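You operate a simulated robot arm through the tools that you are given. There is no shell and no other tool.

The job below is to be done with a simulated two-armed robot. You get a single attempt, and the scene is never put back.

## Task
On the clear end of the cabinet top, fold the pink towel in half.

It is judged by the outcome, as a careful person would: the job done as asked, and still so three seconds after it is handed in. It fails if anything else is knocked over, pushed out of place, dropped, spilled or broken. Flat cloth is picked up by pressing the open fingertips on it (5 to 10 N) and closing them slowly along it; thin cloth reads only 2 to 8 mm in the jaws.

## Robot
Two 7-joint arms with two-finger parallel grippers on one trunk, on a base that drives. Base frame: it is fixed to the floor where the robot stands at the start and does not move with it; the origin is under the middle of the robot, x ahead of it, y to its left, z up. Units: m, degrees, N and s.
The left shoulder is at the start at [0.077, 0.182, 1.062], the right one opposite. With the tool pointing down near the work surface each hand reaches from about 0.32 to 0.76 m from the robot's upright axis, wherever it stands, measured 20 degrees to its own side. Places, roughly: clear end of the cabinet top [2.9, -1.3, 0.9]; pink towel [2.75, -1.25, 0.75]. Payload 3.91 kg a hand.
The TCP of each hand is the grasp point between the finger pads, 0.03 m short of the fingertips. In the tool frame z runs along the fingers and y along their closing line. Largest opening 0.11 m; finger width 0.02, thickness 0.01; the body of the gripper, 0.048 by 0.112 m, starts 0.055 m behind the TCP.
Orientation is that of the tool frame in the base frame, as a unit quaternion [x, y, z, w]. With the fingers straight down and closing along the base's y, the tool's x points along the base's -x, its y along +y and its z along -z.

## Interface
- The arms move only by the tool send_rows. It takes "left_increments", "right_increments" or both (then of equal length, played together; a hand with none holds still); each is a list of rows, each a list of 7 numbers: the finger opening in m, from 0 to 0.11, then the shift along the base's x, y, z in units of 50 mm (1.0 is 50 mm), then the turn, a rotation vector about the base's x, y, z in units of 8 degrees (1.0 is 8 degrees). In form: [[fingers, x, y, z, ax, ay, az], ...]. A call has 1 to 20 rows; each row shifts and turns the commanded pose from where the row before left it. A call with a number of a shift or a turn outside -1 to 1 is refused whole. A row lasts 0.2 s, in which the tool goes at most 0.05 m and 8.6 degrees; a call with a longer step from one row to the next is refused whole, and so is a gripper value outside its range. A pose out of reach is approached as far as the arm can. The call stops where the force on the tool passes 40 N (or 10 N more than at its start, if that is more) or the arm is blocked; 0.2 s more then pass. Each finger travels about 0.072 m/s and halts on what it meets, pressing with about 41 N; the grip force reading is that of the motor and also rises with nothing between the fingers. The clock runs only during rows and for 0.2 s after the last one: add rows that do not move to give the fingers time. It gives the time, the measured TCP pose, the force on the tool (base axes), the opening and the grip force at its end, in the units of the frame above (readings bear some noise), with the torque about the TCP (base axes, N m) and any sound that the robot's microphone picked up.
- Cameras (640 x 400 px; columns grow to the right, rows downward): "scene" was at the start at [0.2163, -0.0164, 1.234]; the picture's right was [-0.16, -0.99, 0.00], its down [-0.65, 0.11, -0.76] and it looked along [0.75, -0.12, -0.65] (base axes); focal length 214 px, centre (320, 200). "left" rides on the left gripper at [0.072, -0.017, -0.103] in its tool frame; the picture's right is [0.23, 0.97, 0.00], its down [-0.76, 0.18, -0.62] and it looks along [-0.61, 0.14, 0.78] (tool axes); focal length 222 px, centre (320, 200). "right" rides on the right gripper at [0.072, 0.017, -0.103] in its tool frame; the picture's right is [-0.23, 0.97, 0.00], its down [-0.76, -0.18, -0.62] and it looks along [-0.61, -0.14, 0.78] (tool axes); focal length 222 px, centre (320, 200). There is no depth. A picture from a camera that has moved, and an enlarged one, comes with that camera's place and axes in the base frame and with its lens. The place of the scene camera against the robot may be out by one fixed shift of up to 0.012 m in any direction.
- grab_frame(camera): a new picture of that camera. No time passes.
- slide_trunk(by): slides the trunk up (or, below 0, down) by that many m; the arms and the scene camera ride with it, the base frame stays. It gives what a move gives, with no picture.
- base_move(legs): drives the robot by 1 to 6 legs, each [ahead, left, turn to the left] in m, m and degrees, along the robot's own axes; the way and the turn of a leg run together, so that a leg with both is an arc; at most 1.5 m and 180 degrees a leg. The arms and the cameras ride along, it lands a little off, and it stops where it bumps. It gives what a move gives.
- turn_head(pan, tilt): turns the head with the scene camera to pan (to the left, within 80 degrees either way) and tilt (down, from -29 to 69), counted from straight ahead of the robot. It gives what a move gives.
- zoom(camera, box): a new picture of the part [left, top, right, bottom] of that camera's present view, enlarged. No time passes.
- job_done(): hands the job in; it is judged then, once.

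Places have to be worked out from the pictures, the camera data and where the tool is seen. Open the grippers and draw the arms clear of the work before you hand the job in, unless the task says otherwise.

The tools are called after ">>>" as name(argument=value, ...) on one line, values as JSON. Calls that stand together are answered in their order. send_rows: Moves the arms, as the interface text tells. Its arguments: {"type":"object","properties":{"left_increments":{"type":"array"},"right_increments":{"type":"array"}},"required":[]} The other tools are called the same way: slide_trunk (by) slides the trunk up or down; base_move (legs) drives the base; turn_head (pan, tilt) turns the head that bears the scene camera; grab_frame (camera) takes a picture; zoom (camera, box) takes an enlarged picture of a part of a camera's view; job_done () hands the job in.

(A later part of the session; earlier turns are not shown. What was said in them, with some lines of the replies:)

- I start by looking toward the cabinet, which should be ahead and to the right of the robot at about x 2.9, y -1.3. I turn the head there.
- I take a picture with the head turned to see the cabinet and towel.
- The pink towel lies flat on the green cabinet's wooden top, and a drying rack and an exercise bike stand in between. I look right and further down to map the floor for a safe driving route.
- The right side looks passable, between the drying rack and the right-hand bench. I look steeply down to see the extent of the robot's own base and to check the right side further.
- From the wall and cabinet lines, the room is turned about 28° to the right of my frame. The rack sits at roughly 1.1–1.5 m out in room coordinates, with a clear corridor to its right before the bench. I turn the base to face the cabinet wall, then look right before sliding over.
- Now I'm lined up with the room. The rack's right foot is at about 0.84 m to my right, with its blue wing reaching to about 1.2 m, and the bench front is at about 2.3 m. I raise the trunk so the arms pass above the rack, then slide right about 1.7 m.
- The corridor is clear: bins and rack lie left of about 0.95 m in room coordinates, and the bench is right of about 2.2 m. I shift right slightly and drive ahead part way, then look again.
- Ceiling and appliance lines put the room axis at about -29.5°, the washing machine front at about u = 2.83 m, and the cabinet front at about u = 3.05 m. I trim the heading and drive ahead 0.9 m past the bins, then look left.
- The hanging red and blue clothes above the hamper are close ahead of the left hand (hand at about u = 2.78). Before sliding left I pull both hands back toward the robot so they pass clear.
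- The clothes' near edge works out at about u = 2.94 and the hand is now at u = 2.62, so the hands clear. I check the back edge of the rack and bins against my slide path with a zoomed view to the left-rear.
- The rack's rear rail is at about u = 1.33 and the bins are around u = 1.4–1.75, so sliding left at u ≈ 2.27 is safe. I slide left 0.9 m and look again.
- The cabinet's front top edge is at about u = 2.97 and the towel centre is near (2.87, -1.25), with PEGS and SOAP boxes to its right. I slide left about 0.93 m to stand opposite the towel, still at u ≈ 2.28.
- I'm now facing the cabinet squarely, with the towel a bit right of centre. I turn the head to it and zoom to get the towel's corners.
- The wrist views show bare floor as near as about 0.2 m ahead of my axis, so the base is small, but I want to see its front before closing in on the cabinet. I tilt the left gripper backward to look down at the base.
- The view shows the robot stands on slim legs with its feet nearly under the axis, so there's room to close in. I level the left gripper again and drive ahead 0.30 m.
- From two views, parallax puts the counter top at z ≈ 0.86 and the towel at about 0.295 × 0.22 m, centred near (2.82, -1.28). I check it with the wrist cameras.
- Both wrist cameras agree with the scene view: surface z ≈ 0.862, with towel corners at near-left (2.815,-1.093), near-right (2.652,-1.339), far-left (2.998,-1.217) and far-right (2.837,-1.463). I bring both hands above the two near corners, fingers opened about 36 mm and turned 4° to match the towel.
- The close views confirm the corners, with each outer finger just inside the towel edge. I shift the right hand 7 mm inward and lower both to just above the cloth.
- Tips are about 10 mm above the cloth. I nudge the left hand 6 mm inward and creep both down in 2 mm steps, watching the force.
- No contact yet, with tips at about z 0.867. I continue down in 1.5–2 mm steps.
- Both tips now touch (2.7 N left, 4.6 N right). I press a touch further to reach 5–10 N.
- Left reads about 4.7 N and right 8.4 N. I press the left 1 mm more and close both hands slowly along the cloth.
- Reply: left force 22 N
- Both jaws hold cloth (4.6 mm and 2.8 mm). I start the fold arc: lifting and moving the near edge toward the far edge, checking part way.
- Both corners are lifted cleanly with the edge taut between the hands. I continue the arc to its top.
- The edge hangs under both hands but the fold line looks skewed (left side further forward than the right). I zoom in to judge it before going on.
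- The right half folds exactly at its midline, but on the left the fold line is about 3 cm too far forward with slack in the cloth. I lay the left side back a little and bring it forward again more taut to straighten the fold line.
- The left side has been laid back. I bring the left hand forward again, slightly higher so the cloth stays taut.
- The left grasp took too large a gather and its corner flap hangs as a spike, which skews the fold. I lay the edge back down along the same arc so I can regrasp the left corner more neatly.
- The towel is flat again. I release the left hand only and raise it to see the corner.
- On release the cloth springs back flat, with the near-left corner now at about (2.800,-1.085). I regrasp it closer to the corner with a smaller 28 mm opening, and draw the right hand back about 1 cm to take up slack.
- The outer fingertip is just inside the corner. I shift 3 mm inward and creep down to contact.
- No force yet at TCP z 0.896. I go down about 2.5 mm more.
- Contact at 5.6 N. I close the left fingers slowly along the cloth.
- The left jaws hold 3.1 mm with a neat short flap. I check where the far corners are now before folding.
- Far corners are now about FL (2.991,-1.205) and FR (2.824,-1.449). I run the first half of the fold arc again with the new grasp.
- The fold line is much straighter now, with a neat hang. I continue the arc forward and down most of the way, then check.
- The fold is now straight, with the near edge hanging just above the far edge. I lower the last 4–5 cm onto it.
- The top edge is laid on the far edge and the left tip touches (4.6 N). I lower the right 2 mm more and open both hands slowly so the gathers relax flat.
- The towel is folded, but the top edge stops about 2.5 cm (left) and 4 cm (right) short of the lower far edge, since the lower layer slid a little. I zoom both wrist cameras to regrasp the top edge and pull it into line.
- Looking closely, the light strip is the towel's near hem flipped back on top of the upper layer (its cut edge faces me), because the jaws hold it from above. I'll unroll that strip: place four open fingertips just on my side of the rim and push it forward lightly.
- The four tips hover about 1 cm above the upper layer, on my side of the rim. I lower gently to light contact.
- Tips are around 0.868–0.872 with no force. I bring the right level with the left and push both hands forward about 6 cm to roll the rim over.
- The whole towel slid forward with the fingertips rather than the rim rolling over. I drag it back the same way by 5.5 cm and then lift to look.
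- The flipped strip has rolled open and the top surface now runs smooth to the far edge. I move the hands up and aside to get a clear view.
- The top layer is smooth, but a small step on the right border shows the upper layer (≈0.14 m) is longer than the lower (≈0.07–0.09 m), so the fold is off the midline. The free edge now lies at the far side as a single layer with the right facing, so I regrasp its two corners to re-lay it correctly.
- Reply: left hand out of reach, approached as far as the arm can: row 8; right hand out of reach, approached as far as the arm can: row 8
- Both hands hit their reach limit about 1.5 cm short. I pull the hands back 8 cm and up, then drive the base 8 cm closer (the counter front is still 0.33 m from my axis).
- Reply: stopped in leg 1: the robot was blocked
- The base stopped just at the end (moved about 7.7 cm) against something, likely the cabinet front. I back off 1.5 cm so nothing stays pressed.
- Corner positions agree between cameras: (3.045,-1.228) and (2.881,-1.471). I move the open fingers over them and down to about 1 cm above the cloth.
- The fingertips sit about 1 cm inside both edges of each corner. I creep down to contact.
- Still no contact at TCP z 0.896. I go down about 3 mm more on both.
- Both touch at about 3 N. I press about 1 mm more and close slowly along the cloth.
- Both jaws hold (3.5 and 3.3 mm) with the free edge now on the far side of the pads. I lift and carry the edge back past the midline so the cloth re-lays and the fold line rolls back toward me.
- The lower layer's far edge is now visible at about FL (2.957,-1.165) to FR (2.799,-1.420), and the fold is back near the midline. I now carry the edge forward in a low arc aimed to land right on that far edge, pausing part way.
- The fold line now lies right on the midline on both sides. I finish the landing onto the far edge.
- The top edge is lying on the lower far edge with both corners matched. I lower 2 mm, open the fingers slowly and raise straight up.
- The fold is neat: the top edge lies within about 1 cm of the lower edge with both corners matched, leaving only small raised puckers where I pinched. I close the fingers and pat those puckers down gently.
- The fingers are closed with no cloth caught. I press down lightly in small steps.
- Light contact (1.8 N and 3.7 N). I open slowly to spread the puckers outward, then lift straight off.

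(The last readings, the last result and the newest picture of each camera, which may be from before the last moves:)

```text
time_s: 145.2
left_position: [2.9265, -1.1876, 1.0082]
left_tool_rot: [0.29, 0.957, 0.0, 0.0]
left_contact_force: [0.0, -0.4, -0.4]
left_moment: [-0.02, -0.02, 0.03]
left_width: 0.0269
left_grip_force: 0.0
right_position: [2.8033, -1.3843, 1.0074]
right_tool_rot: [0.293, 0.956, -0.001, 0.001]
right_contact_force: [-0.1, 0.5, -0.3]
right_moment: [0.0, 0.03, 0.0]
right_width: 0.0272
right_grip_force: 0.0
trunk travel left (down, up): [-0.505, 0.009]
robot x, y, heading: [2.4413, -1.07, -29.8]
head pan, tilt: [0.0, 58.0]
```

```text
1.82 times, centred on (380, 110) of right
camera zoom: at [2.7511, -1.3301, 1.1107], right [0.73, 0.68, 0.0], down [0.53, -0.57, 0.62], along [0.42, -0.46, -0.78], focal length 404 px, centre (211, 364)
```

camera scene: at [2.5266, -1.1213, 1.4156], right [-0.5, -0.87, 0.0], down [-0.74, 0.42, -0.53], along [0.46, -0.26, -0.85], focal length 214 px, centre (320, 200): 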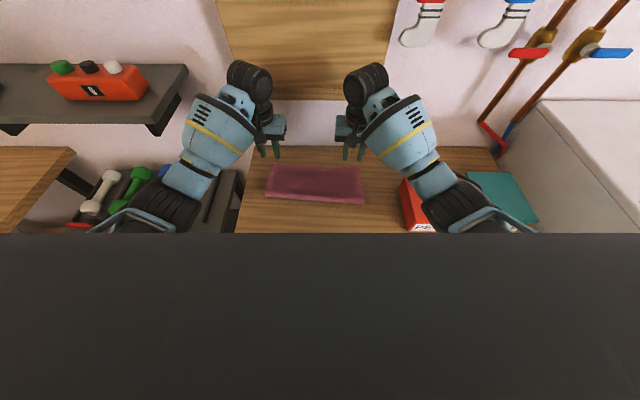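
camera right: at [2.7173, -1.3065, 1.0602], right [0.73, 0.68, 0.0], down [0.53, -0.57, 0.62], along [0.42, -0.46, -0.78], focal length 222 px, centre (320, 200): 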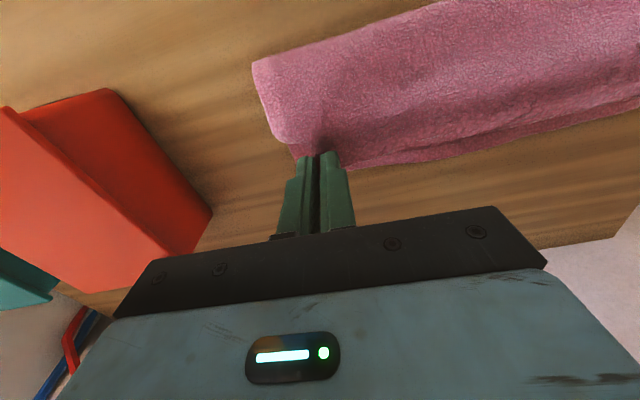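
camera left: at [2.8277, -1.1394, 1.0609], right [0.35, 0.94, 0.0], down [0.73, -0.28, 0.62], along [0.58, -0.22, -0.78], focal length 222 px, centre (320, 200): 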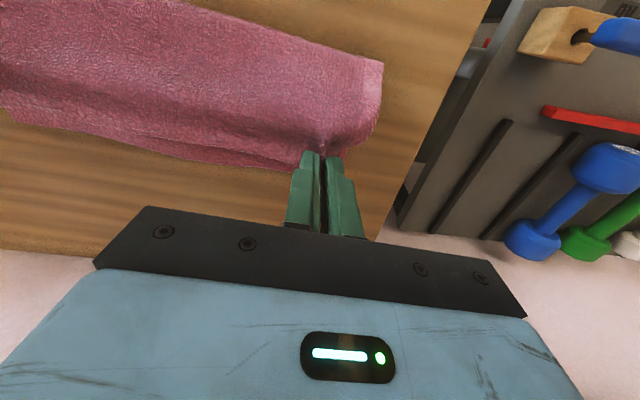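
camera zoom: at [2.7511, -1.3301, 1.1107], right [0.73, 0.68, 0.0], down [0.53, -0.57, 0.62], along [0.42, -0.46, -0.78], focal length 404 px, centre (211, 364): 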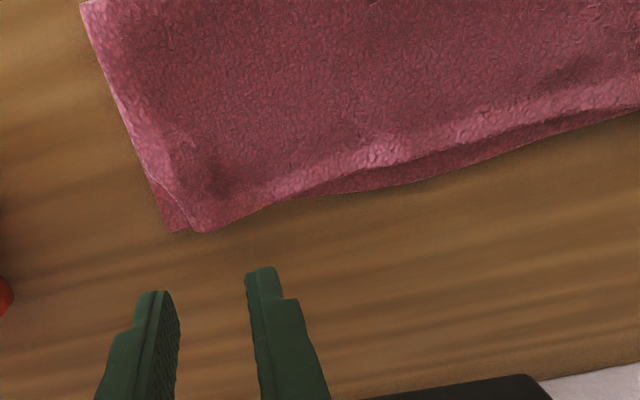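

The puckers are flatter and the fold is well aligned. I now open the grippers fully, raise the arms and draw them back, then drive back a little for a final look.

>>> send_rows(left_increments=[[0.05, 0, 0, 0.8, 0, 0, 0], [0.08, 0, 0, 0.8, 0, 0, 0], [0.11, -0.35, 0.3, 0.7, 0, 0, 0], [0.11, -0.35, 0.3, 0.7, 0, 0, 0], [0.11, -0.35, 0.3, 0.7, 0, 0, 0], [0.11, -0.35, 0.3, 0.7, 0, 0, 0], [0.11, 0, 0, 0, 0, 0, 0]], right_increments=[[0.05, 0, 0, 0.8, 0, 0, 0], [0.08, 0, 0, 0.8, 0, 0, 0], [0.11, -0.45, 0.1, 0.7, 0, 0, 0], [0.11, -0.45, 0.1, 0.7, 0, 0, 0], [0.11, -0.45, 0.1, 0.7, 0, 0, 0], [0.11, -0.45, 0.1, 0.7, 0, 0, 0], [0.11, 0, 0, 0, 0, 0, 0]])

>>> base_move(legs=[[-0.25, 0, 0]])

>>> turn_head(pan=0, tilt=45)

>>> grab_frame(camera="scene")

>>> zoom(camera="scene", box=[260, 140, 400, 230])

```text
time_s: 146.8
left_position: [2.8575, -1.1255, 1.2276]
left_tool_rot: [0.291, 0.957, -0.001, 0.0]
left_contact_force: [0.0, -0.7, -0.6]
left_moment: [0.03, 0.02, 0.03]
left_width: 0.1099
left_grip_force: 0.1
right_position: [2.7125, -1.3632, 1.2233]
right_tool_rot: [0.293, 0.956, 0.001, -0.001]
right_contact_force: [-0.3, -0.1, -0.2]
right_moment: [0.01, 0.01, 0.03]
right_width: 0.1102
right_grip_force: 0.1
trunk travel left (down, up): [-0.505, 0.009]
robot x, y, heading: [2.4386, -1.0642, -30.3]
head pan, tilt: [0.0, 58.0]
```

```text
time_s: 148.6
left_position: [2.6415, -1.0048, 1.2276]
left_tool_rot: [0.294, 0.956, 0.0, 0.001]
left_contact_force: [-0.6, -0.3, 0.7]
left_moment: [-0.03, -0.01, -0.02]
left_width: 0.1099
left_grip_force: 0.1
right_position: [2.4951, -1.24, 1.2238]
right_tool_rot: [0.296, 0.955, 0.0, 0.0]
right_contact_force: [-0.5, 0.1, -0.5]
right_moment: [0.02, -0.03, -0.02]
right_width: 0.1103
right_grip_force: 0.1
trunk travel left (down, up): [-0.505, 0.009]
robot x, y, heading: [2.2255, -0.9442, -30.4]
head pan, tilt: [0.0, 58.0]
```

```text
time_s: 149.3
left_position: [2.6403, -1.004, 1.2282]
left_tool_rot: [0.294, 0.956, -0.001, 0.0]
left_contact_force: [0.3, -0.1, 0.2]
left_moment: [-0.02, 0.04, -0.02]
left_width: 0.11
left_grip_force: 0.1
right_position: [2.4951, -1.2411, 1.225]
right_tool_rot: [0.295, 0.955, 0.0, 0.0]
right_contact_force: [0.2, -0.1, -0.2]
right_moment: [0.01, 0.0, 0.02]
right_width: 0.11
right_grip_force: 0.0
trunk travel left (down, up): [-0.505, 0.009]
robot x, y, heading: [2.2259, -0.9407, -30.0]
head pan, tilt: [0.0, 45.0]
```

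```text
taken
camera scene: at [2.3099, -0.9968, 1.4327], right [-0.5, -0.86, 0.0], down [-0.61, 0.36, -0.71], along [0.61, -0.36, -0.71], focal length 214 px, centre (320, 200)
```

scene: 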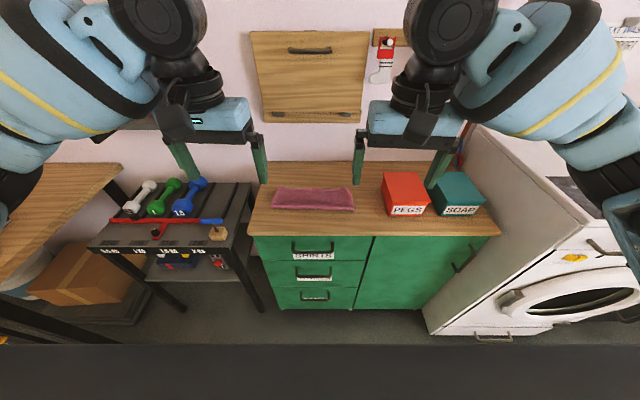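

```text
4.44 times, centred on (330, 185) of scene
camera zoom: at [2.3099, -0.9968, 1.4327], right [-0.5, -0.86, 0.0], down [-0.61, 0.36, -0.71], along [0.61, -0.36, -0.71], focal length 953 px, centre (276, 267)
```

zoom: 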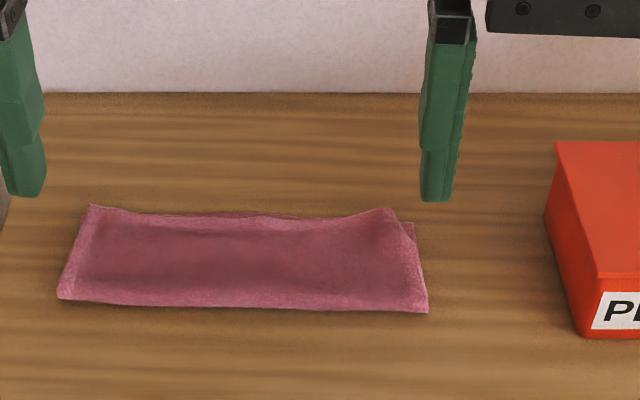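

The towel lies folded in half on the clear end of the cabinet, edges within about 1 cm. The PEGS and SOAP boxes, dumbbells and drawers are all where they were, and both grippers are open and clear, so I hand the job in.

>>> job_done()

```text
The job is handed in.
```

The pink towel is folded in half on the clear end of the cabinet top, and I've handed the job in. The top edge sits within about 1 cm of the lower one. The far-right corner is off by about 1.5 cm, so a small bit of the lower layer shows there.

- **How the fold went:** My first fold came out uneven, with the hem flipped back. I re-gripped the free edge, laid it again along the middle and patted down the pinch marks.
- **Other objects:** In the last picture, the PEGS and SOAP boxes, the dumbbells and the drawers look undisturbed.
- **One bump:** The base stopped against something, probably the cabinet front, while I was moving closer. I backed off right away, and I saw nothing shifted in the pictures afterwards.
- **Robot:** Both grippers are open, the arms are raised clear, and the robot has backed away from the cabinet.
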